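You operate a simulated robot arm through the tools that you are given. There is no shell and no other tool.

You are at the controls of a simulated robot arm. One attempt, no reset.

TASK
Put things in order on the top of the steel table. At the end: the brown spool with orange core stands where the cream black-core spool stood; the silver small elbow (marked "75") from the top of the steel table stands where the brown spool with orange core stood; the red coil hose is on the brown thread carton; the cream black-core spool stands where the red coil hose stood; whatever was shut is shut again. Leave all else as you found it, and nothing knocked over. Set down upright: red coil hose.

The check looks at the end state, three seconds after you hand in, the way a careful person would. Anything else that was tipped, shoved, dropped, spilled or broken makes it a failure.

THE ROBOT
A 7-joint arm with a two-finger gripper, fixed in place. Base frame: the origin is at the foot of the arm, x ahead of it, y to its left, z up; the work surface is at about z = 800. Lengths are in mm, angles in degrees, forces in N, time in s.
With the tool pointing down near the work surface it reaches from about 340 to 720 mm from the base axis. Its first joint turns from -66.0 to 66.0 degrees. Payload 2.45 kg.
The TCP is the grasp point between the finger pads, 26 mm short of the fingertips. In the tool frame z runs along the fingers and y along their closing line. The gripper opens to 96 mm. The gripper's body begins 69 mm behind the TCP.
Orientation is that of the tool frame in the base frame, as [roll, pitch, yaw] about the fixed x, y, z axes, in that order (R = Rz(yaw) Ry(pitch) Rx(roll)). With the fingers straight down and closing along the base's y, the tool's x points along the base's -x, its y along +y and its z along -z.

THE INTERFACE
- The arm moves only by the tool step_arm. Its argument "steps" is text: rows parted by semicolons, each of 7 numbers parted by spaces: the shift along the tool's x, y, z in mm, then the turn, a rotation vector about the tool's x, y, z in degrees, then the closure in counts, from 0 (fully open) to 255 (shut). In form: tx ty tz rx ry rz jaw; .... A call has 1 to 20 rows; each row shifts and turns the commanded pose from where the row before left it, along the tool's axes as they then stand. Each row takes 0.2 s and may step no farther than 50 mm and 8.6 degrees from the row before; otherwise, or with a gripper value out of range, the whole call is refused. Where a pose cannot be reached the arm comes as near as it can. A force on the tool above 40 N (or 10 N above the force at the start of the call, whichever is more), or a blocked arm, ends the call early, and 0.2 s more pass. Each finger halts on what it meets, pressing with about 22 N; the grip force reading is that of the motor and also rises with nothing between the fingers. The clock runs only during rows and for 0.2 s after the last one: add rows that do not move to give the fingers time. The reply holds the time, the measured pose of the TCP, the force on the tool along the base axes, the opening and the grip force, in the units named above and with some noise, with the torque about the TCP (base axes, N m) and any sound that the robot's microphone picked up, and new pictures: "show" is both (left out), scene, wrist or none.
- Cameras (640 x 400 px; columns grow to the right, rows downward): "scene" is fixed at [163.4, -384.8, 1432.5]; the picture's right is [0.81, -0.58, 0.00], its down [-0.28, -0.40, -0.87] and it looks along [0.51, 0.71, -0.49] (base axes); focal length 351 px, centre (320, 200). "wrist" rides on the gripper at [82, 3, -98] in the tool frame; the picture's right is [-0.04, 1.00, 0.00], its down [-0.73, -0.03, -0.68] and it looks along [-0.68, -0.03, 0.73] (tool axes); focal length 256 px, centre (320, 200). There is no depth. A picture from a camera that has moved, and an enlarged one, comes with that camera's place and axes in the base frame and with its lens.
- enlarge(camera, box): a new picture of the part [left, top, right, bottom] of that camera's present view, enlarged. It takes no simulated time.
- hand_in(): hands the job in; it is judged then, once.

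Nothing tells you positions but the pictures and the camera data. Unless the task says otherwise, let go and move clear before handing in.

The tools are called after "Call:" by a JSON object that holds its "op" and its "data". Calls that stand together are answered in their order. step_arm: Moves the arm, as the interface text tells. Its arguments: {"type":"object","properties":{"steps":{"type":"string"},"show":{"type":"string","enum":["both","scene","wrist","none"]}},"required":["steps"]} The other tools are called the same way: enlarge (camera, box) takes an enlarged picture of a part of a camera's view; hand_in () hands the job in.

At the start:

```text
clock: 0.0
position: [386.9, 118.6, 1164.8]
tcp_rot: [-179.9, 0.0, -180.0]
ft_force: [0.5, 0.0, -0.4]
moment: [0.0, 0.06, 0.0]
width: 95.8
grasp_force: 0.1
```

scene: 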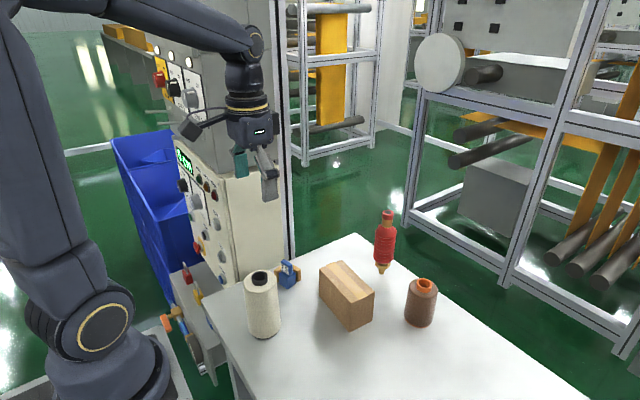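
wrist: 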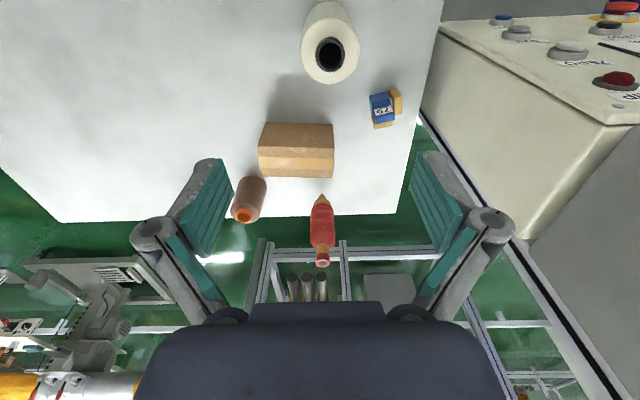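

I see a steel table with a cream black-core spool, a small blue/tan elbow marked "75", a brown carton, a red coil hose and a brown spool with an orange core. I'll enlarge both views first to locate everything.

Call:
{"op": "enlarge", "data": {"camera": "scene", "box": [220, 200, 460, 350]}}

Call:
{"op": "enlarge", "data": {"camera": "wrist", "box": [200, 0, 440, 280]}}

Call:
{"op": "enlarge", "data": {"camera": "scene", "box": [100, 200, 300, 400]}}

```text
2.67 times, centred on (340, 275) of scene
camera zoom: at [163.4, -384.8, 1432.5], right [0.81, -0.58, 0.0], down [-0.28, -0.4, -0.87], along [0.51, 0.71, -0.49], focal length 936 px, centre (267, 0)
```

zoom: 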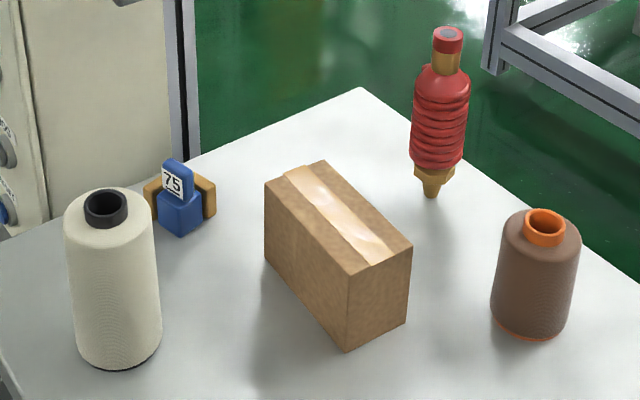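

```text
1.43 times, centred on (320, 140) of wrist
camera zoom: at [303.7, 122.3, 1264.1], right [0.04, 1.0, 0.0], down [0.73, -0.03, 0.68], along [0.68, -0.03, -0.73], focal length 366 px, centre (320, 286)
```

zoom: 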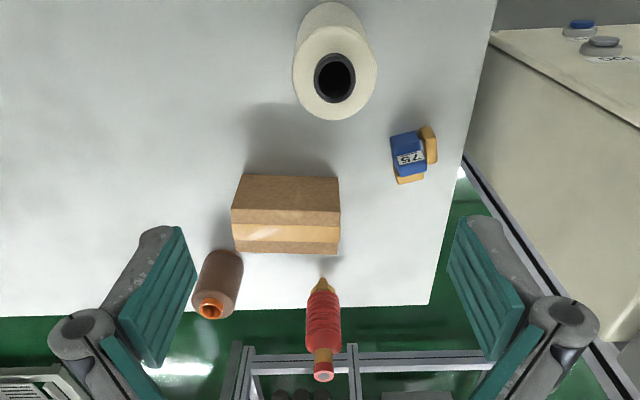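

```text
2.00 times, centred on (200, 300) of scene
camera zoom: at [163.4, -384.8, 1432.5], right [0.81, -0.58, 0.0], down [-0.28, -0.4, -0.87], along [0.51, 0.71, -0.49], focal length 702 px, centre (560, 0)
```

zoom: 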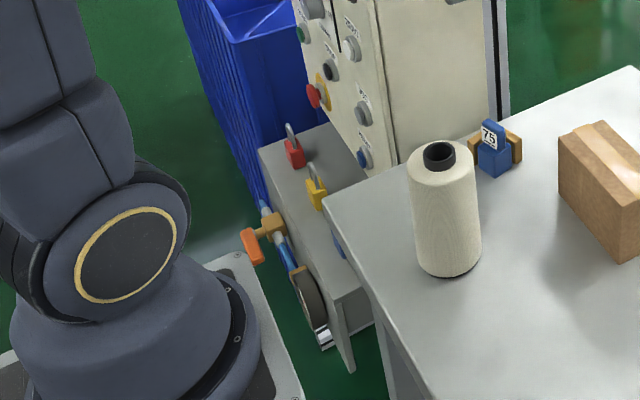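

The table holds everything. My rough positions are: cream spool (377,125), about 150 tall; brown spool (676,-57), about 108 tall; hose (723,109), about 186 tall; elbow "75" (497,223); carton centred near (565,74), top at about z=882. Next I'll move above the carton to refine these.

Call:
{"op": "step_arm", "data": {"steps": "-40 -2 10 0 0 0 0; -40 -2 20 0 0 0 0; -40 -2 20 0 0 0 0; -40 -2 20 0 0 0 0; -40 -2 20 0 0 0 0; -33 0 25 0 0 0 0; 0 0 0 0 0 0 0", "show": "both"}}

Call:
{"op": "enlarge", "data": {"camera": "wrist", "box": [220, 60, 420, 260]}}

Call:
{"op": "enlarge", "data": {"camera": "scene", "box": [320, 180, 460, 340]}}

```text
clock: 1.6
position: [619.8, 109.8, 1049.2]
tcp_rot: [-180.0, 0.0, 179.9]
ft_force: [0.2, -0.6, -0.3]
moment: [-0.01, 0.05, 0.0]
width: 95.8
grasp_force: 0.0
camera wrist: at [537.4, 114.6, 1147.8], right [0.04, 1.0, 0.0], down [0.73, -0.03, 0.68], along [0.68, -0.03, -0.73], focal length 256 px, centre (320, 200)
```

scene: 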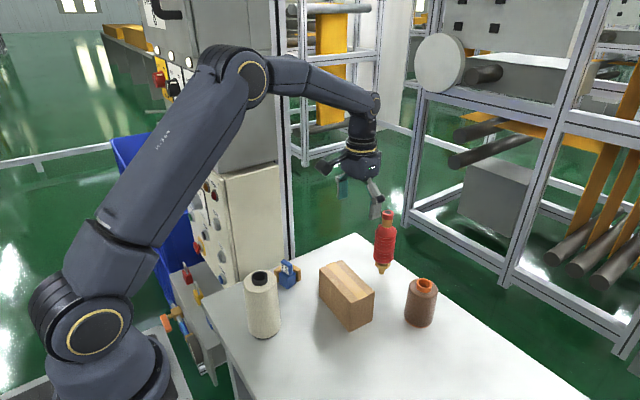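
wrist: 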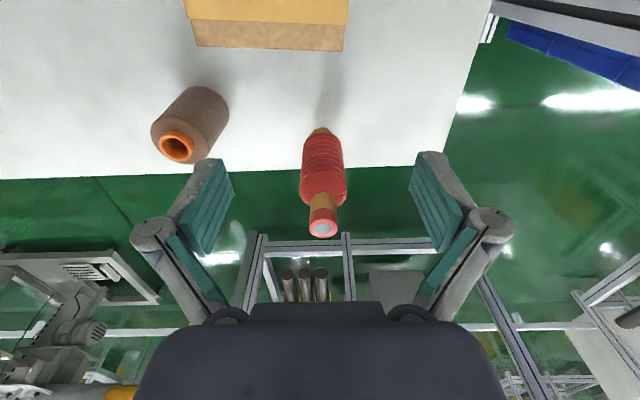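

```text
2.00 times, centred on (320, 160) of wrist
camera zoom: at [537.4, 114.6, 1147.8], right [0.04, 1.0, 0.0], down [0.73, -0.03, 0.68], along [0.68, -0.03, -0.73], focal length 512 px, centre (320, 280)
```

zoom: 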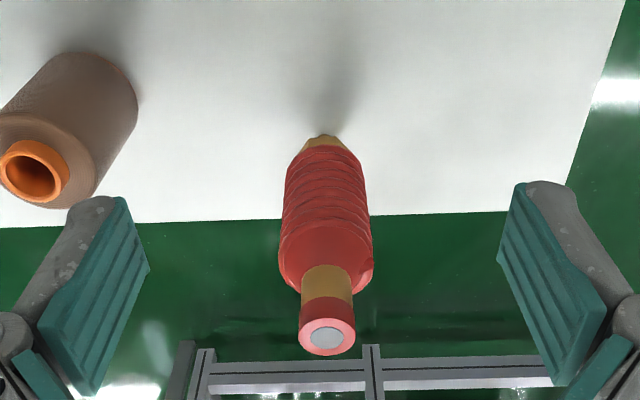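

```text
2.50 times, centred on (390, 260) of scene
camera zoom: at [163.4, -384.8, 1432.5], right [0.81, -0.58, 0.0], down [-0.28, -0.4, -0.87], along [0.51, 0.71, -0.49], focal length 877 px, centre (145, 50)
```

zoom: 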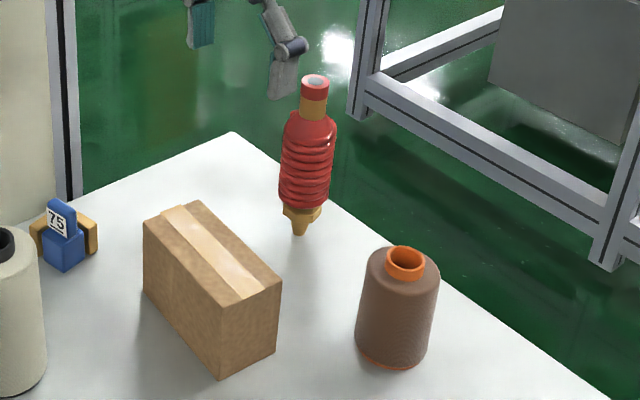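

Triangulating both views puts the hose at about (720.5,108.5) with its top at z≈991, and the carton top spans roughly x 530–599, y 0–138. The hose is near the reach limit, so I'll tilt the tool 8° outward and hover above the hose before descending.

Call:
{"op": "step_arm", "data": {"steps": "0 0 0 0 -8 0 0; -24 0 8.4 0 0 0 0; -24 0 8.4 0 0 0 0; -24 0 8.4 0 0 0 0; -24 0 8.4 0 0 0 0; 0 0 0 0 0 0 0; 0 0 0 0 0 0 0", "show": "both"}}

Call:
{"op": "enlarge", "data": {"camera": "wrist", "box": [180, 40, 460, 260]}}

Call:
{"op": "enlarge", "data": {"camera": "scene", "box": [300, 100, 480, 300]}}

```text
clock: 3.2
position: [719.0, 109.4, 1030.9]
tcp_rot: [-180.0, 8.1, 180.0]
ft_force: [0.5, 0.0, 0.2]
moment: [0.02, 0.0, 0.01]
width: 95.8
grasp_force: 0.1
camera wrist: at [623.7, 113.7, 1116.6], right [0.04, 1.0, 0.01], down [0.63, -0.03, 0.77], along [0.77, -0.03, -0.63], focal length 256 px, centre (320, 200)
```

scene: 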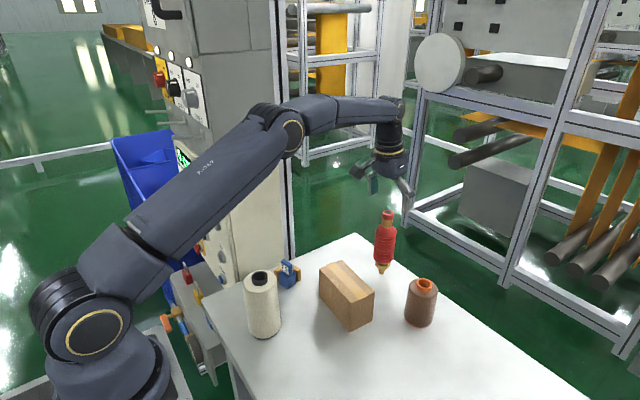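
wrist: 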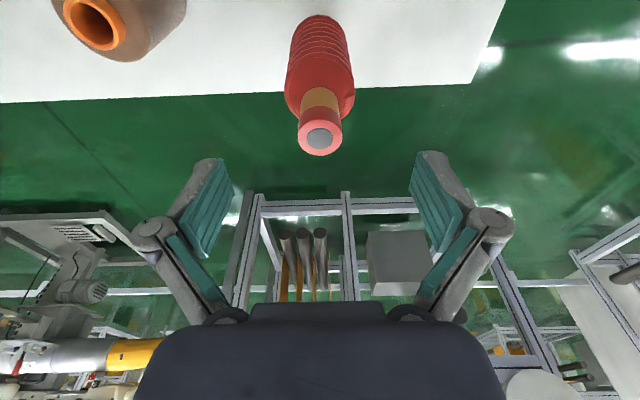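

```text
1.82 times, centred on (320, 150) of wrist
camera zoom: at [623.7, 113.7, 1116.6], right [0.04, 1.0, 0.01], down [0.63, -0.03, 0.77], along [0.77, -0.03, -0.63], focal length 465 px, centre (320, 291)
```

zoom: 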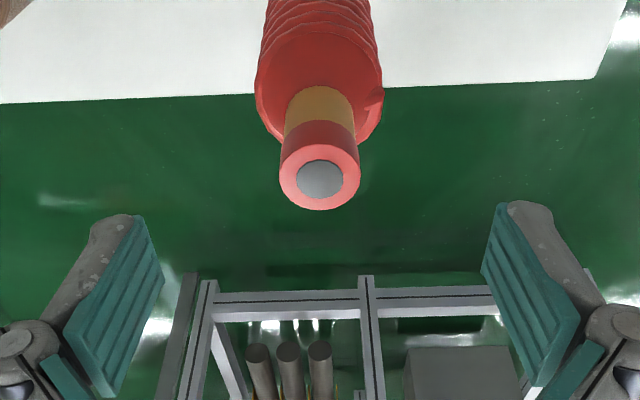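

```text
2.00 times, centred on (390, 200) of scene
camera zoom: at [163.4, -384.8, 1432.5], right [0.81, -0.58, 0.0], down [-0.28, -0.4, -0.87], along [0.51, 0.71, -0.49], focal length 702 px, centre (180, 200)
```

zoom: 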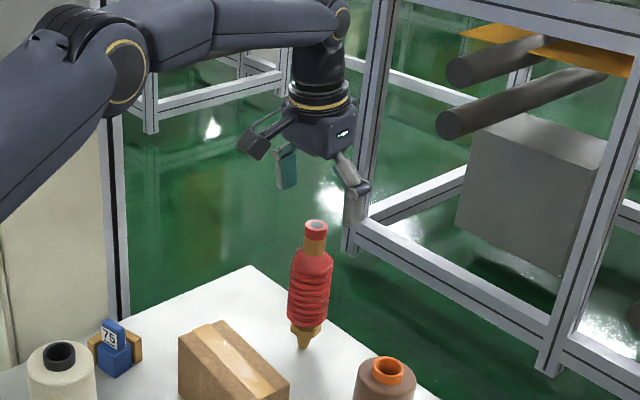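

The hose top now reads (720,109.5), centred between the fingers. I'll descend vertically around it to TCP z≈931.

Call:
{"op": "step_arm", "data": {"steps": "3.2 0 25 0 0 0 0; 3.2 0 25 0 0 0 0; 3.2 0 25 0 0 0 0; 3.2 0 24 0 0 0 0; 0 0 0 0 0 0 0", "show": "both"}}

Call:
{"op": "enlarge", "data": {"camera": "wrist", "box": [180, 40, 460, 260]}}

Call:
{"op": "enlarge", "data": {"camera": "scene", "box": [300, 100, 480, 300]}}

```text
clock: 4.4
position: [719.7, 110.6, 928.4]
tcp_rot: [180.0, 8.0, -180.0]
ft_force: [0.5, -0.1, 0.9]
moment: [0.0, 0.0, 0.0]
width: 95.6
grasp_force: 0.0
camera wrist: at [625.2, 112.9, 1015.9], right [0.04, 1.0, 0.01], down [0.63, -0.03, 0.77], along [0.77, -0.03, -0.63], focal length 256 px, centre (320, 200)
```

scene: 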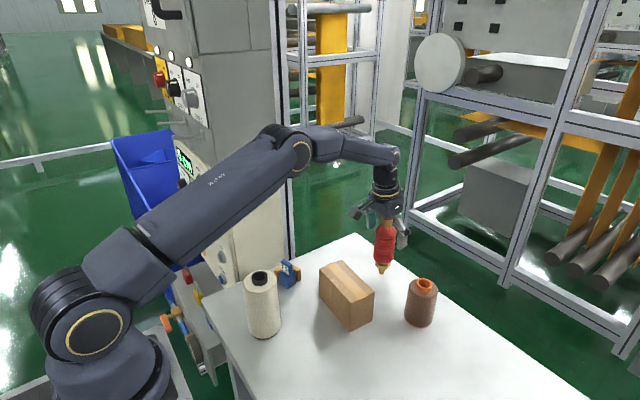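
wrist: 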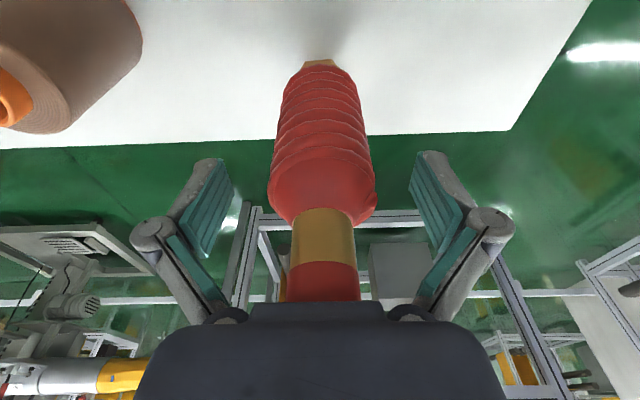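

```text
1.82 times, centred on (320, 150) of wrist
camera zoom: at [625.2, 112.9, 1015.9], right [0.04, 1.0, 0.01], down [0.63, -0.03, 0.77], along [0.77, -0.03, -0.63], focal length 465 px, centre (320, 291)
```

zoom: 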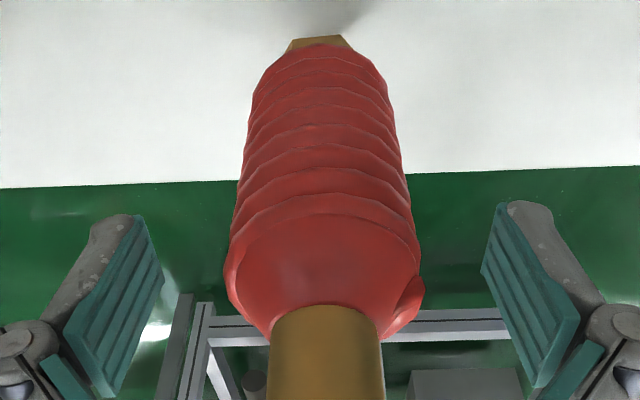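

```text
2.00 times, centred on (390, 200) of scene
camera zoom: at [163.4, -384.8, 1432.5], right [0.81, -0.58, 0.0], down [-0.28, -0.4, -0.87], along [0.51, 0.71, -0.49], focal length 702 px, centre (180, 200)
```

zoom: 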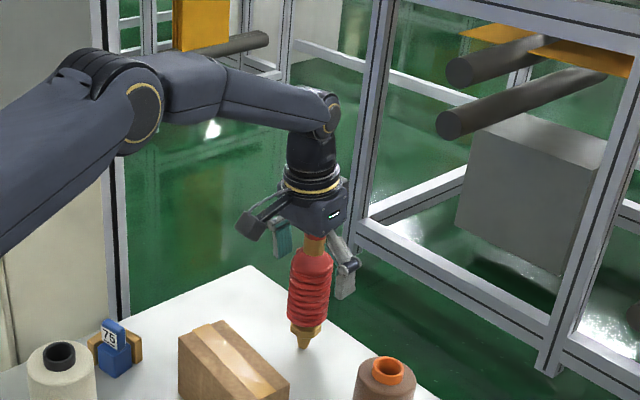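

The fingers straddle the hose symmetrically with no contact. I'll close most of the way and check centring before squeezing.

Call:
{"op": "step_arm", "data": {"steps": "0 0 0 0 0 0 40; 0 0 0 0 0 0 80; 0 0 0 0 0 0 98; 0 0 0 0 0 0 98; 0 0 0 0 0 0 98", "show": "wrist"}}

Call:
{"op": "enlarge", "data": {"camera": "wrist", "box": [220, 60, 420, 260]}}

```text
clock: 5.6
position: [719.9, 108.3, 929.6]
tcp_rot: [180.0, 8.0, -180.0]
ft_force: [-0.4, 0.5, 0.2]
moment: [0.02, 0.0, -0.01]
width: 59.4
grasp_force: 0.0
camera wrist: at [625.2, 112.8, 1016.2], right [0.04, 1.0, 0.01], down [0.63, -0.03, 0.77], along [0.77, -0.03, -0.63], focal length 256 px, centre (320, 200)
```

wrist: 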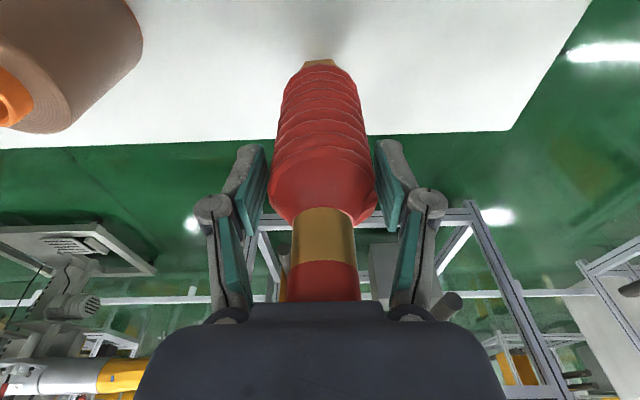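

```text
2.00 times, centred on (320, 160) of wrist
camera zoom: at [625.2, 112.8, 1016.2], right [0.04, 1.0, 0.01], down [0.63, -0.03, 0.77], along [0.77, -0.03, -0.63], focal length 512 px, centre (320, 280)
```

zoom: 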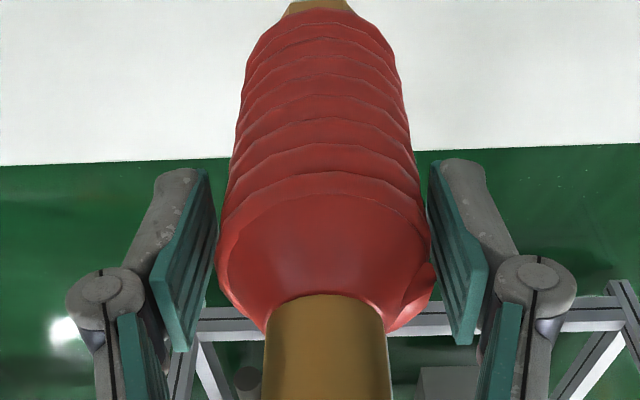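

The hose sits about 1.5 mm toward +y of the finger midline. I'll shift by that amount and then close fully.

Call:
{"op": "step_arm", "data": {"steps": "0 1.5 0 0 0 0 98; 0 0 0 0 0 0 104; 0 0 0 0 0 0 110; 0 0 0 0 0 0 116; 0 0 0 0 0 0 125; 0 0 0 0 0 0 255; 0 0 0 0 0 0 255; 0 0 0 0 0 0 255", "show": "both"}}

Call:
{"op": "enlarge", "data": {"camera": "scene", "box": [300, 100, 480, 300]}}

```text
clock: 7.4
position: [719.5, 110.2, 929.7]
tcp_rot: [180.0, 8.0, 179.9]
ft_force: [-1.1, -0.1, 1.3]
moment: [-0.03, 0.09, -0.01]
width: 52.0
grasp_force: 22.1
camera wrist: at [624.8, 114.2, 1016.8], right [0.04, 1.0, 0.01], down [0.63, -0.03, 0.77], along [0.77, -0.03, -0.63], focal length 256 px, centre (320, 200)
```

scene: 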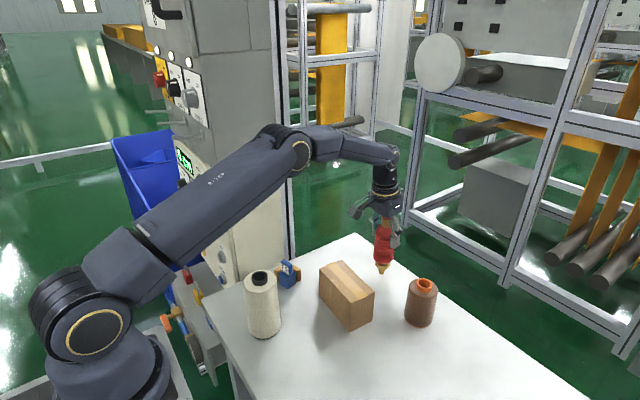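
wrist: 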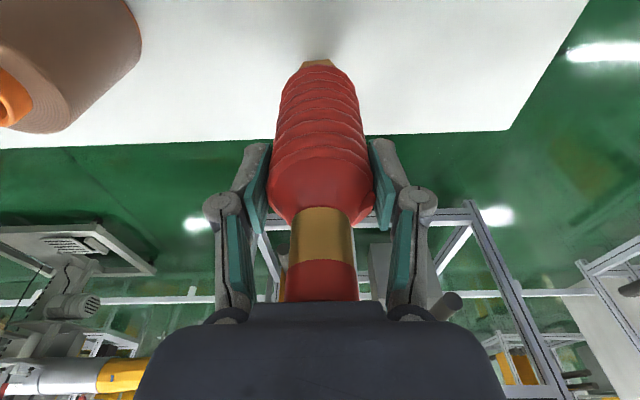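

```text
2.00 times, centred on (390, 200) of scene
camera zoom: at [163.4, -384.8, 1432.5], right [0.81, -0.58, 0.0], down [-0.28, -0.4, -0.87], along [0.51, 0.71, -0.49], focal length 702 px, centre (180, 200)
```

zoom: 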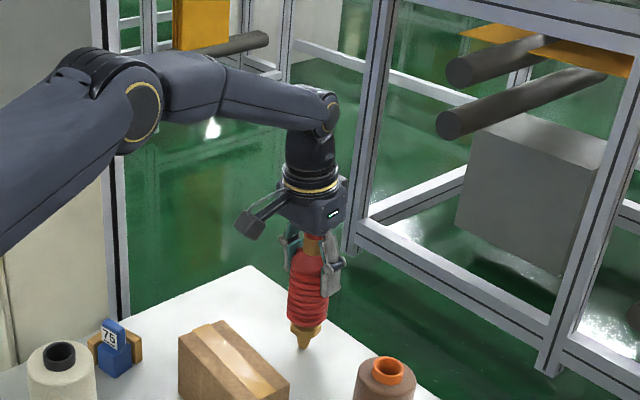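

The hose is gripped (52 mm, 22 N). I'll lift it gently straight up about 130 mm.

Call:
{"op": "step_arm", "data": {"steps": "-0.7 0 -5 0 0 0 255; -1.4 0 -9.9 0 0 0 255; -2.8 0 -19.8 0 0 0 255; -3.3 0 -23.8 0 0 0 255; -3.3 0 -23.8 0 0 0 255; -3.3 0 -23.8 0 0 0 255; -2.8 0 -19.8 0 0 0 255; 0 0 0 0 0 0 255", "show": "both"}}

Call:
{"op": "enlarge", "data": {"camera": "scene", "box": [300, 100, 480, 300]}}

```text
clock: 9.2
position: [719.8, 109.4, 1057.8]
tcp_rot: [-180.0, 8.0, 179.9]
ft_force: [-0.6, 0.4, -1.6]
moment: [0.0, 0.0, 0.0]
width: 52.1
grasp_force: 21.8
camera wrist: at [624.9, 113.3, 1144.5], right [0.04, 1.0, 0.01], down [0.63, -0.03, 0.77], along [0.77, -0.03, -0.63], focal length 256 px, centre (320, 200)
```

scene: 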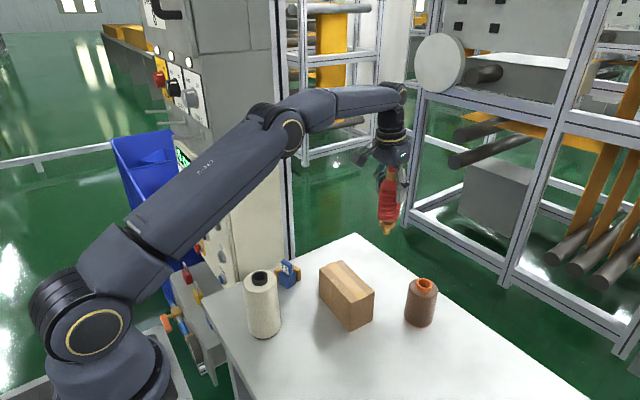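
wrist: 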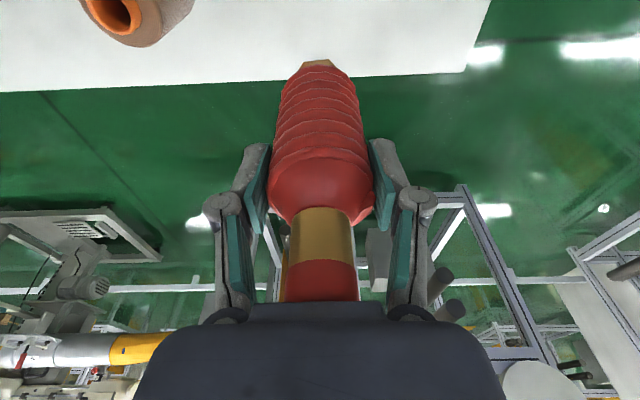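

```text
2.00 times, centred on (390, 200) of scene
camera zoom: at [163.5, -384.8, 1432.5], right [0.81, -0.58, 0.0], down [-0.28, -0.4, -0.87], along [0.51, 0.71, -0.49], focal length 702 px, centre (180, 200)
```

zoom: 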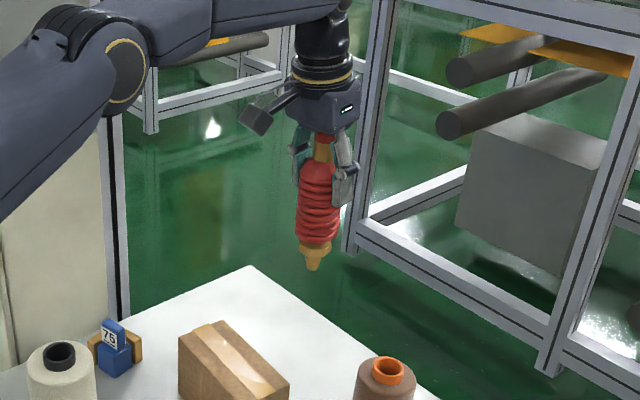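

The hose is lifted with no slip. I'll now carry it over the carton at roughly (563,50).

Call:
{"op": "step_arm", "data": {"steps": "11.1 -4.2 -1.6 0 0 0 255; 22.2 -8.5 -3.13 0 0 0 255; 22.2 -8.5 -3.13 0 0 0 255; 22.2 -8.5 -3.13 0 0 0 255; 22.2 -8.5 -3.13 0 0 0 255; 22.2 -8.5 -3.13 0 0 0 255; 22.2 -8.5 -3.13 0 0 0 255; 11.1 -4.3 -1.5 0 0 0 255; 0 0 0 0 0 0 255; 0 0 0 0 0 0 255", "show": "both"}}

Call:
{"op": "enlarge", "data": {"camera": "scene", "box": [260, 170, 440, 350]}}

Call:
{"op": "enlarge", "data": {"camera": "wrist", "box": [180, 0, 460, 260]}}

```text
clock: 11.4
position: [559.5, 50.3, 1057.7]
tcp_rot: [180.0, 8.0, 180.0]
ft_force: [0.7, -0.2, -1.3]
moment: [-0.01, -0.01, 0.02]
width: 52.5
grasp_force: 22.1
camera wrist: at [465.5, 54.4, 1142.8], right [0.04, 1.0, 0.01], down [0.63, -0.03, 0.77], along [0.77, -0.03, -0.63], focal length 256 px, centre (320, 200)
```

scene: 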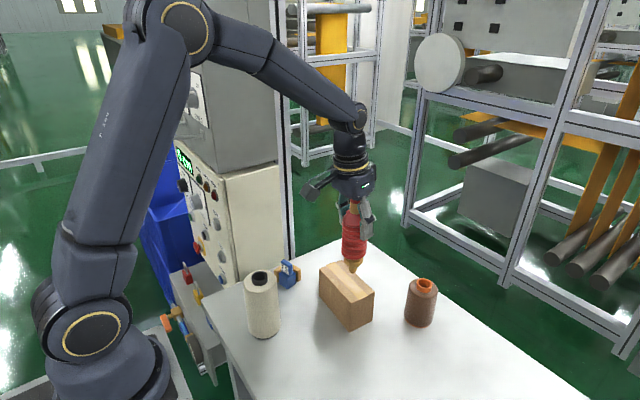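
wrist: 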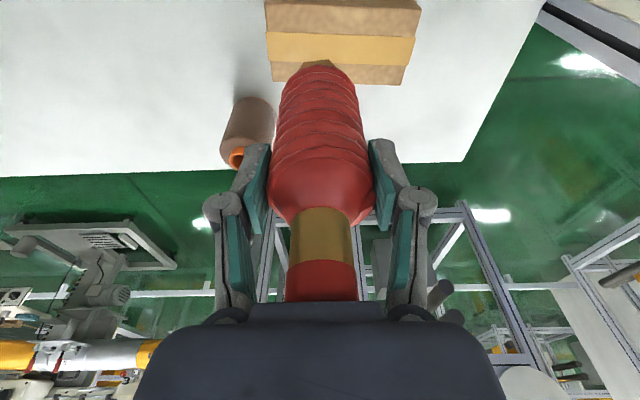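

```text
2.22 times, centred on (350, 260) of scene
camera zoom: at [163.5, -384.8, 1432.5], right [0.81, -0.58, 0.0], down [-0.28, -0.4, -0.87], along [0.51, 0.71, -0.49], focal length 780 px, centre (253, 67)
```

zoom: 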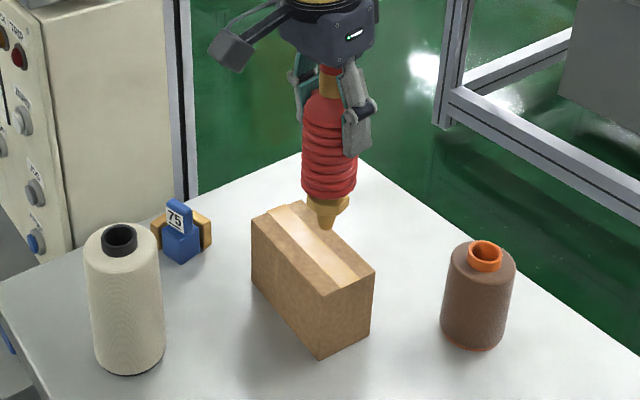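

```text
1.54 times, centred on (320, 130) of wrist
camera zoom: at [465.5, 54.4, 1142.8], right [0.04, 1.0, 0.01], down [0.63, -0.03, 0.77], along [0.77, -0.03, -0.63], focal length 394 px, centre (320, 308)
```

zoom: 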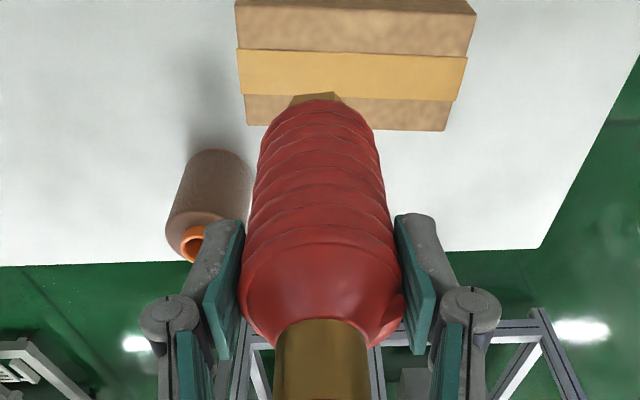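

The carton top centre at y=50 is x≈560.6, which is where the hose now hangs. I'll lower it 34 mm, then creep down while watching the force.

Call:
{"op": "step_arm", "data": {"steps": "1.4 0 9.9 0 0 0 255; 1.4 0 9.9 0 0 0 255; 1.1 0 7.9 0 0 0 255; 0.83 0 5.94 0 0 0 255; 0 0 0 0 0 0 255; 0 0 0 0 0 0 255", "show": "scene"}}

Call:
{"op": "enlarge", "data": {"camera": "scene", "box": [300, 200, 400, 350]}}

```text
clock: 12.8
position: [561.2, 49.3, 1023.0]
tcp_rot: [-180.0, 8.0, 180.0]
ft_force: [-0.4, 0.1, -0.4]
moment: [-0.02, 0.0, -0.01]
width: 52.3
grasp_force: 21.9
```

scene: 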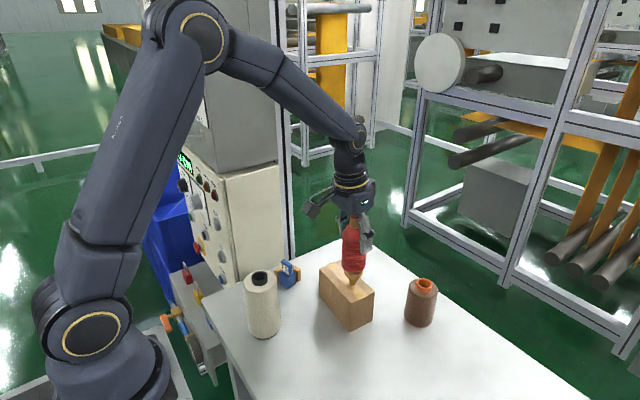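

```text
2.67 times, centred on (350, 275) of scene
camera zoom: at [163.5, -384.8, 1432.5], right [0.81, -0.58, 0.0], down [-0.28, -0.4, -0.87], along [0.51, 0.71, -0.49], focal length 936 px, centre (240, 0)
```

zoom: 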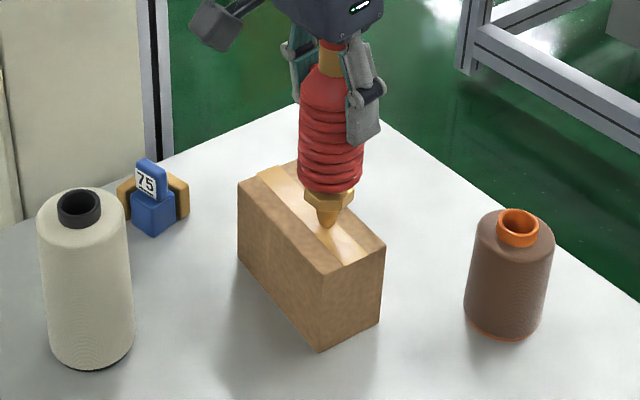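

The tip is just above the tape. I'll creep down in small steps.

Call:
{"op": "step_arm", "data": {"steps": "0.28 0 1.98 0 0 0 255; 0.28 0 1.98 0 0 0 255; 0 0 0 0 0 0 255", "show": "none"}}

```text
clock: 13.6
position: [561.1, 50.1, 1020.3]
tcp_rot: [180.0, 8.1, -180.0]
ft_force: [-4.0, -1.3, 12.9]
moment: [-0.06, 0.41, 0.0]
width: 52.3
grasp_force: 21.8
```

The hose has touched the carton top with about 13 N of push. I'll back off slightly so it just rests before opening.

Call:
{"op": "step_arm", "data": {"steps": "-0.14 0 -0.99 0 0 0 255; 0 0 0 0 0 0 255", "show": "none"}}

```text
clock: 14.2
position: [562.4, 49.9, 1020.0]
tcp_rot: [-180.0, 8.0, -179.9]
ft_force: [1.4, -0.7, 2.2]
moment: [-0.15, -0.2, 0.02]
width: 52.2
grasp_force: 21.6
```

Call:
{"op": "step_arm", "data": {"steps": "0 0 0 0 0 0 255; 0 0 0 0 0 0 255", "show": "both"}}

Call:
{"op": "enlarge", "data": {"camera": "scene", "box": [310, 190, 400, 310]}}

Call:
{"op": "enlarge", "data": {"camera": "wrist", "box": [220, 20, 420, 240]}}

```text
clock: 14.8
position: [560.8, 50.1, 1019.7]
tcp_rot: [-180.0, 8.0, 180.0]
ft_force: [0.7, 0.4, 0.9]
moment: [-0.04, -0.11, 0.01]
width: 52.1
grasp_force: 21.9
camera wrist: at [466.7, 54.3, 1106.9], right [0.04, 1.0, 0.01], down [0.63, -0.03, 0.77], along [0.77, -0.03, -0.63], focal length 256 px, centre (320, 200)
```

scene: 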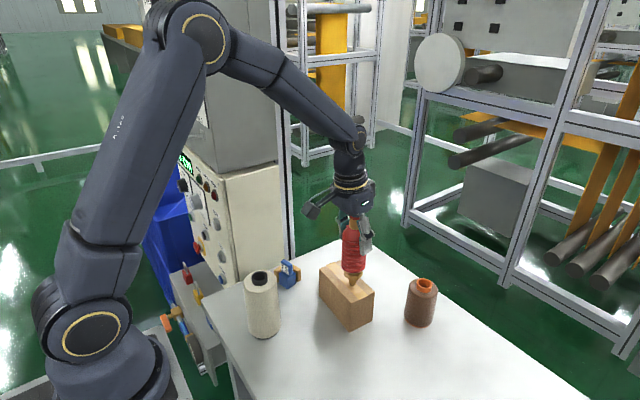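
wrist: 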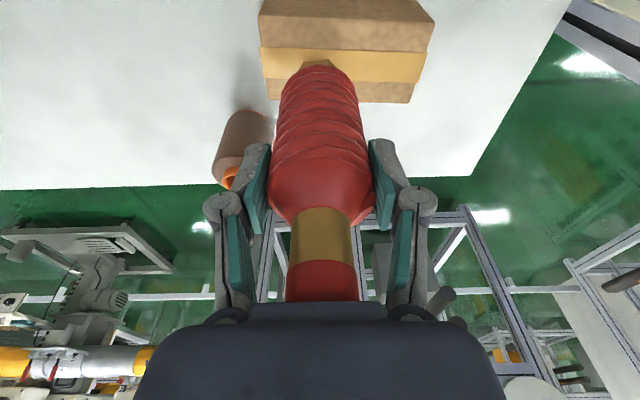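

```text
3.33 times, centred on (355, 250) of scene
camera zoom: at [163.4, -384.8, 1432.5], right [0.81, -0.58, 0.0], down [-0.28, -0.4, -0.87], along [0.51, 0.71, -0.49], focal length 1170 px, centre (203, 33)
```

zoom: 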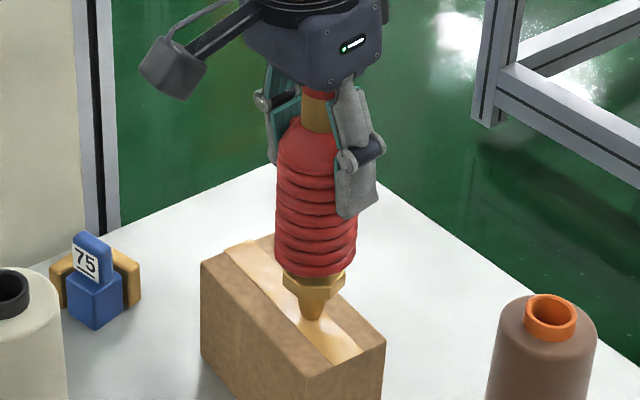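

```text
1.82 times, centred on (320, 130) of wrist
camera zoom: at [466.7, 54.3, 1106.9], right [0.04, 1.0, 0.01], down [0.63, -0.03, 0.77], along [0.77, -0.03, -0.63], focal length 465 px, centre (320, 327)
```

zoom: 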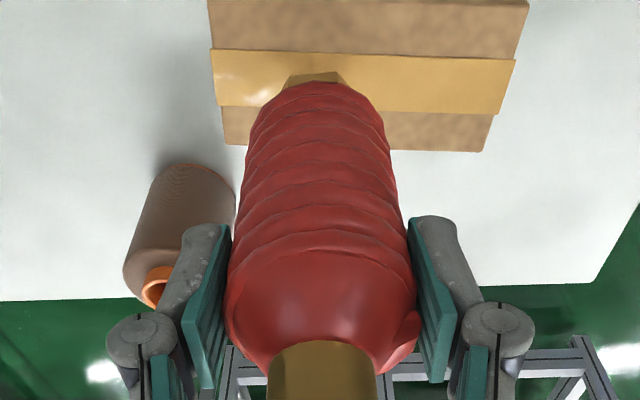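

The hose now rests with about zero net force and its pose in the wrist view is unchanged since pickup. I'll release it gradually.

Call:
{"op": "step_arm", "data": {"steps": "0 0 0 0 0 0 118; 0 0 0 0 0 0 114; 0 0 0 0 0 0 110; 0 0 0 0 0 0 105; 0 0 0 0 0 0 100; 0 0 0 0 0 0 100", "show": "both"}}

Call:
{"op": "enlarge", "data": {"camera": "scene", "box": [310, 190, 400, 310]}}

Call:
{"op": "enlarge", "data": {"camera": "wrist", "box": [220, 20, 420, 240]}}

```text
clock: 16.2
position: [561.5, 50.6, 1020.1]
tcp_rot: [180.0, 7.9, -180.0]
ft_force: [-0.6, 1.0, 1.0]
moment: [-0.01, 0.01, -0.03]
width: 58.2
grasp_force: 0.0
camera wrist: at [466.8, 54.1, 1107.0], right [0.04, 1.0, 0.01], down [0.63, -0.03, 0.77], along [0.77, -0.03, -0.63], focal length 256 px, centre (320, 200)
```

scene: 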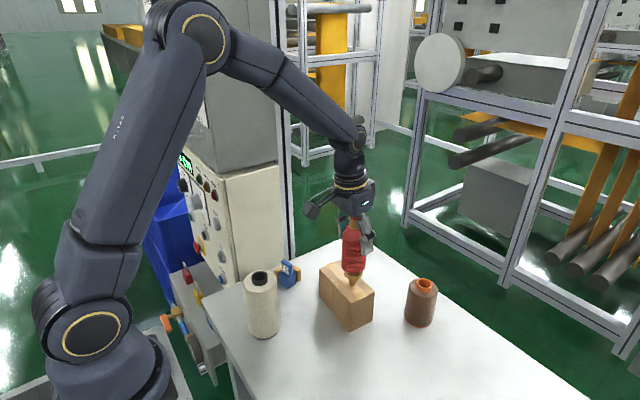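
wrist: 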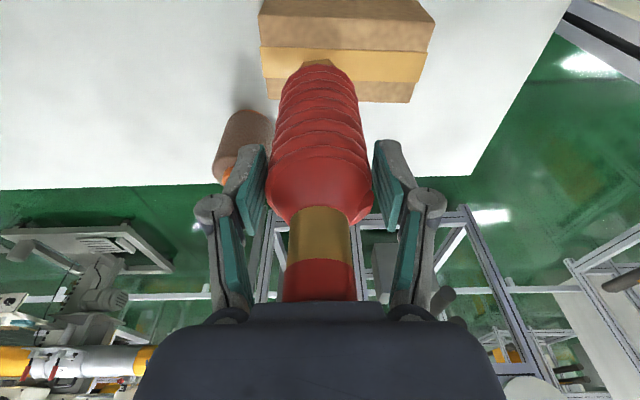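

```text
3.33 times, centred on (355, 250) of scene
camera zoom: at [163.4, -384.8, 1432.5], right [0.81, -0.58, 0.0], down [-0.28, -0.4, -0.87], along [0.51, 0.71, -0.49], focal length 1170 px, centre (203, 33)
```

zoom: 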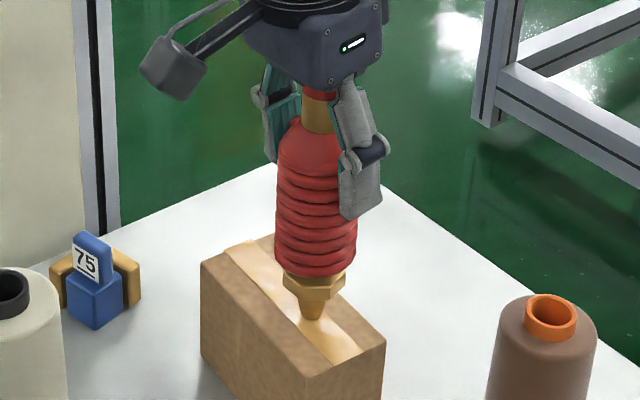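

```text
1.82 times, centred on (320, 130) of wrist
camera zoom: at [466.8, 54.1, 1107.0], right [0.04, 1.0, 0.01], down [0.63, -0.03, 0.77], along [0.77, -0.03, -0.63], focal length 465 px, centre (320, 327)
```

zoom: 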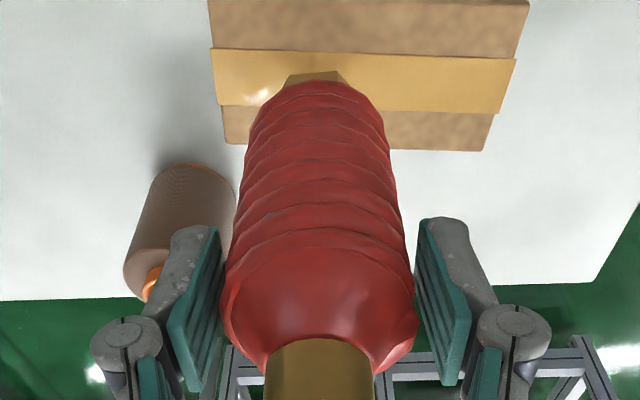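

The hose stands on its own. I'll open fully and rise straight up clear of it.

Call:
{"op": "step_arm", "data": {"steps": "0 0 0 0 0 0 80; 0 0 0 0 0 0 40; 0 0 0 0 0 0 0; 0 0 0 0 0 0 0; -1.4 0 -9.9 0 0 0 0; -2.8 0 -19.8 0 0 0 0; -3.5 0 -24.8 0 0 0 0; -3.5 0 -24.8 0 0 0 0; -3.5 0 -24.8 0 0 0 0; -3.5 0 -24.8 0 0 0 0; 0 0 0 0 0 0 0", "show": "both"}}

Call:
{"op": "enlarge", "data": {"camera": "scene", "box": [220, 190, 400, 350]}}

```text
clock: 18.6
position: [561.9, 48.8, 1152.6]
tcp_rot: [-180.0, 8.0, 179.9]
ft_force: [0.7, 0.1, 0.6]
moment: [-0.04, 0.01, 0.0]
width: 96.2
grasp_force: 0.0
camera wrist: at [466.5, 53.6, 1239.2], right [0.04, 1.0, 0.01], down [0.63, -0.03, 0.77], along [0.77, -0.03, -0.63], focal length 256 px, centre (320, 200)
```

scene: 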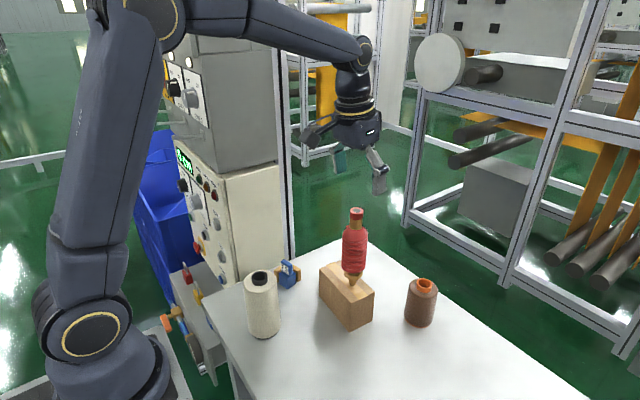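
wrist: 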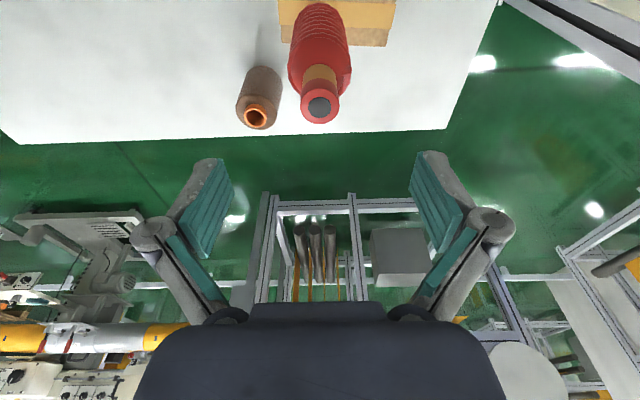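

```text
2.50 times, centred on (310, 270) of scene
camera zoom: at [163.4, -384.8, 1432.5], right [0.81, -0.58, 0.0], down [-0.28, -0.4, -0.87], along [0.51, 0.71, -0.49], focal length 877 px, centre (345, 25)
```

zoom: 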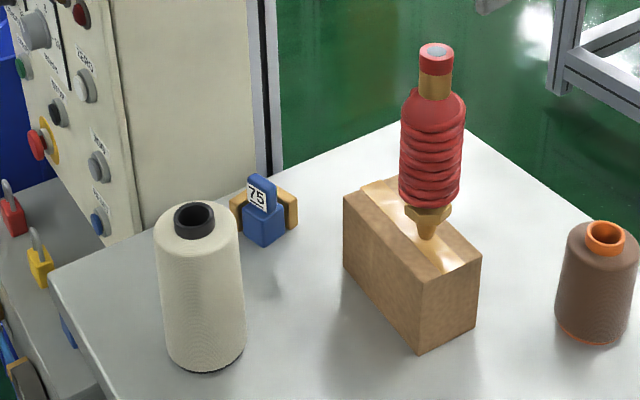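

The hose stands upright on the carton. Next is the cream spool: I'll move over it, keeping the 8° tilt since its target is near the reach limit.

Call:
{"op": "step_arm", "data": {"steps": "36.6 15.2 -5.15 0 0 0 0; 36.6 15.2 -5.15 0 0 0 0; 36.6 15.2 -5.15 0 0 0 0; 36.6 15.2 -5.15 0 0 0 0; 36.6 15.2 -5.15 0 0 0 0; 4 0 28 0 0 0 0; 6 0 42 0 0 0 0; 0 0 0 0 0 0 0; 0 0 0 0 0 0 0", "show": "both"}}

Call:
{"op": "enlarge", "data": {"camera": "wrist", "box": [180, 0, 460, 200]}}

Call:
{"op": "enlarge", "data": {"camera": "scene", "box": [190, 180, 350, 360]}}

```text
clock: 20.6
position: [375.7, 126.2, 1080.7]
tcp_rot: [-180.0, 8.0, 180.0]
ft_force: [-0.9, 0.5, 0.5]
moment: [0.02, 0.0, -0.01]
width: 96.2
grasp_force: 0.1
camera wrist: at [281.7, 130.0, 1166.5], right [0.04, 1.0, 0.01], down [0.63, -0.03, 0.77], along [0.77, -0.03, -0.63], focal length 256 px, centre (320, 200)
```

scene: 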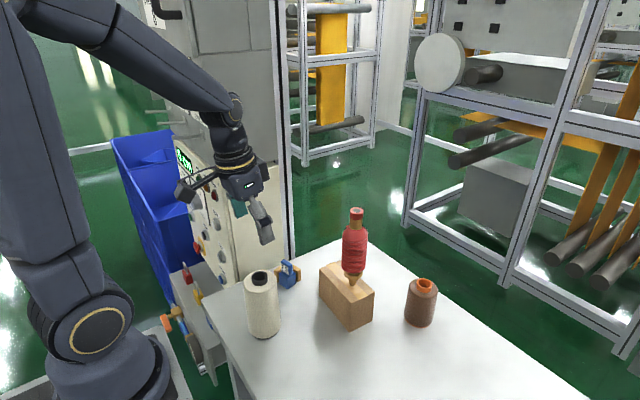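
wrist: 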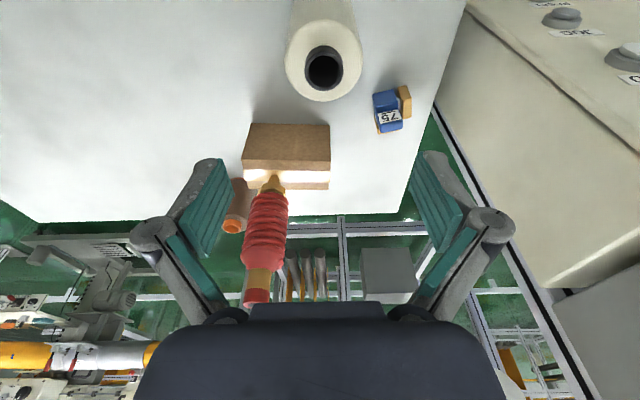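

```text
2.00 times, centred on (320, 100) of wrist
camera zoom: at [281.7, 130.0, 1166.5], right [0.04, 1.0, 0.01], down [0.63, -0.03, 0.77], along [0.77, -0.03, -0.63], focal length 512 px, centre (320, 400)
```

zoom: 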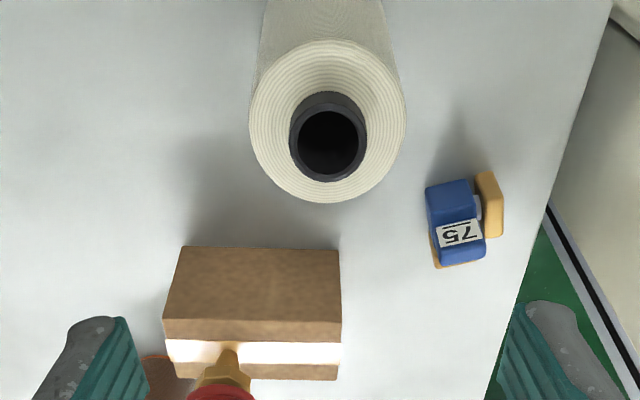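

```text
2.22 times, centred on (270, 270) of scene
camera zoom: at [163.4, -384.8, 1432.5], right [0.81, -0.58, 0.0], down [-0.28, -0.4, -0.87], along [0.51, 0.71, -0.49], focal length 780 px, centre (431, 44)
```

zoom: 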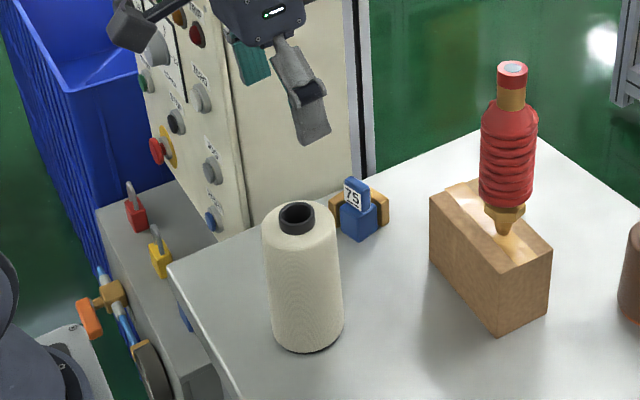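

Triangulation puts the cream spool's axis at about (380.5,130.3) with its top near z=949. I'll align and descend partway to verify.

Call:
{"op": "step_arm", "data": {"steps": "1.7 1.1 20 0 0 0 0; 1.7 1 20 0 0 0 0; 1.7 1 20 0 0 0 0; 1.6 1 19.8 0 0 0 0; 0 0 0 0 0 0 0", "show": "both"}}

Call:
{"op": "enlarge", "data": {"camera": "wrist", "box": [180, 0, 460, 220]}}

Call:
{"op": "enlarge", "data": {"camera": "scene", "box": [200, 200, 320, 350]}}

```text
clock: 21.8
position: [380.3, 130.8, 998.8]
tcp_rot: [180.0, 8.0, 180.0]
ft_force: [0.7, -0.9, -0.7]
moment: [0.02, -0.02, 0.01]
width: 96.2
grasp_force: 0.0
camera wrist: at [285.2, 133.4, 1086.1], right [0.04, 1.0, 0.01], down [0.63, -0.03, 0.77], along [0.77, -0.03, -0.63], focal length 256 px, centre (320, 200)
```

scene: 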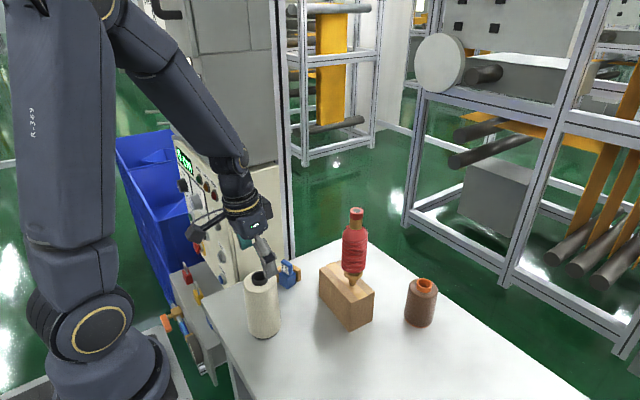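
wrist: 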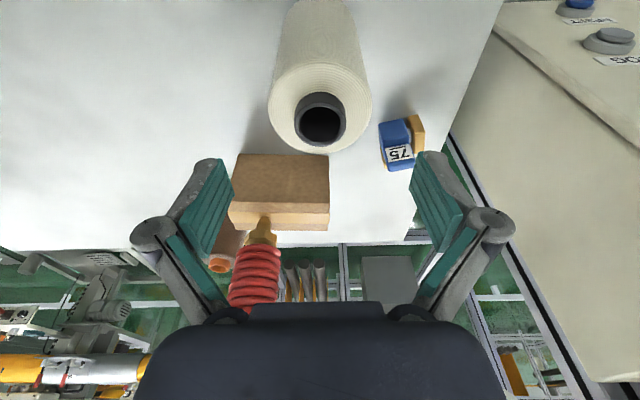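

```text
1.82 times, centred on (320, 110) of wrist
camera zoom: at [285.2, 133.4, 1086.1], right [0.04, 1.0, 0.01], down [0.63, -0.03, 0.77], along [0.77, -0.03, -0.63], focal length 465 px, centre (320, 364)
```

zoom: 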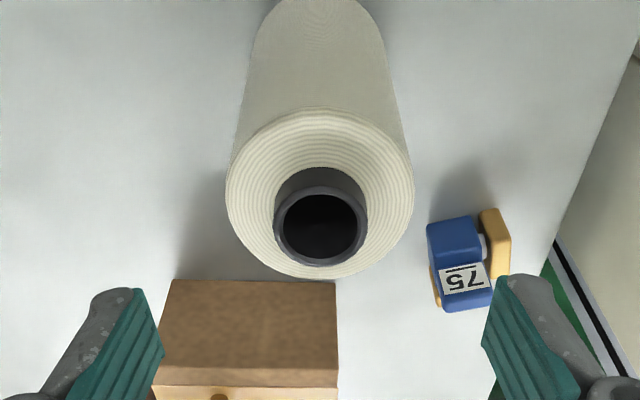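

```text
2.67 times, centred on (260, 275) of scene
camera zoom: at [163.4, -384.8, 1432.5], right [0.81, -0.58, 0.0], down [-0.28, -0.4, -0.87], along [0.51, 0.71, -0.49], focal length 936 px, centre (480, 0)
```

zoom: 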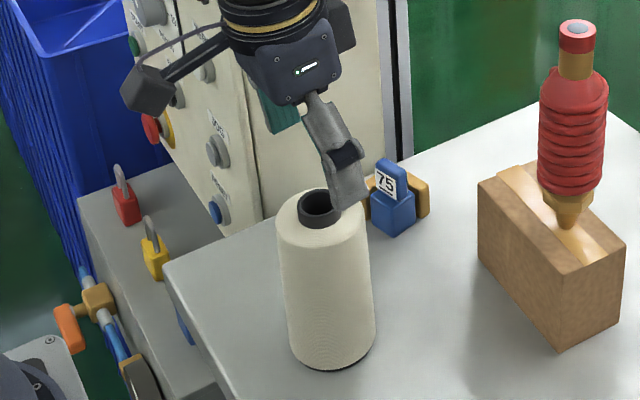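

The spool is centred under the gripper at (380.5,130). I'll descend to TCP z≈893.

Call:
{"op": "step_arm", "data": {"steps": "2.95 0 21 0 0 0 0; 2.95 0 21 0 0 0 0; 2.95 0 21 0 0 0 0; 2.95 0 21 0 0 0 0; 2.95 0 21 0 0 0 0; 0 0 0 0 0 0 0", "show": "both"}}

Call:
{"op": "enlarge", "data": {"camera": "wrist", "box": [180, 0, 460, 260]}}

Call:
{"op": "enlarge", "data": {"camera": "scene", "box": [200, 200, 320, 350]}}

```text
clock: 23.2
position: [382.2, 129.0, 894.2]
tcp_rot: [-180.0, 7.9, 179.9]
ft_force: [0.5, 0.3, 0.2]
moment: [0.01, 0.03, 0.0]
width: 95.9
grasp_force: 0.1
camera wrist: at [286.9, 133.0, 980.6], right [0.04, 1.0, 0.01], down [0.63, -0.03, 0.77], along [0.77, -0.03, -0.63], focal length 256 px, centre (320, 200)
```

scene: 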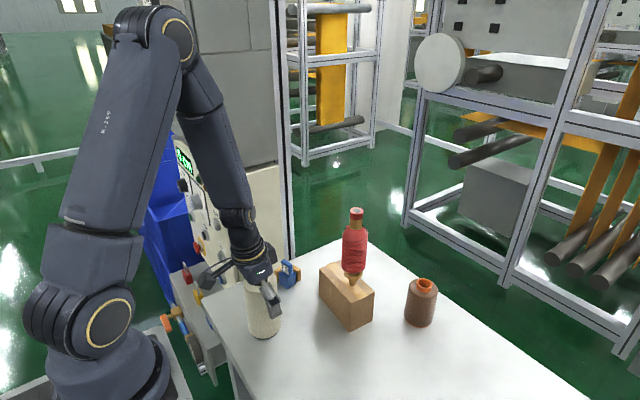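
wrist: 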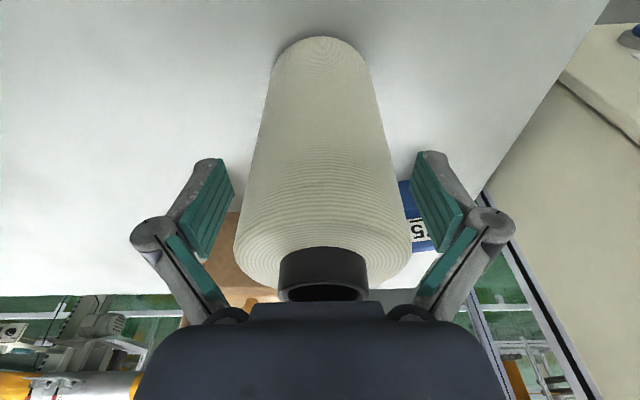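

```text
1.54 times, centred on (320, 130) of wrist
camera zoom: at [286.9, 133.0, 980.6], right [0.04, 1.0, 0.01], down [0.63, -0.03, 0.77], along [0.77, -0.03, -0.63], focal length 394 px, centre (320, 308)
```

zoom: 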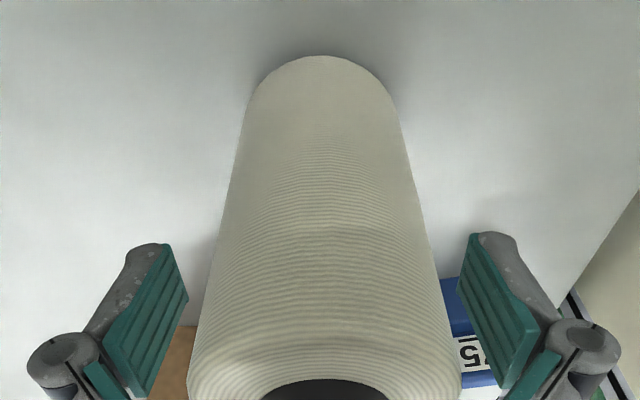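

```text
2.67 times, centred on (260, 275) of scene
camera zoom: at [163.4, -384.8, 1432.5], right [0.81, -0.58, 0.0], down [-0.28, -0.4, -0.87], along [0.51, 0.71, -0.49], focal length 936 px, centre (480, 0)
```

zoom: 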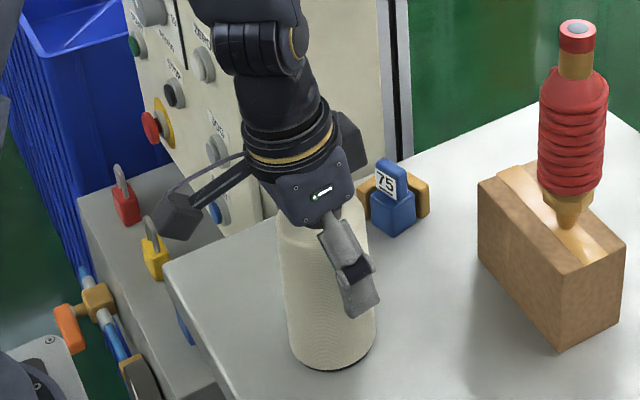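

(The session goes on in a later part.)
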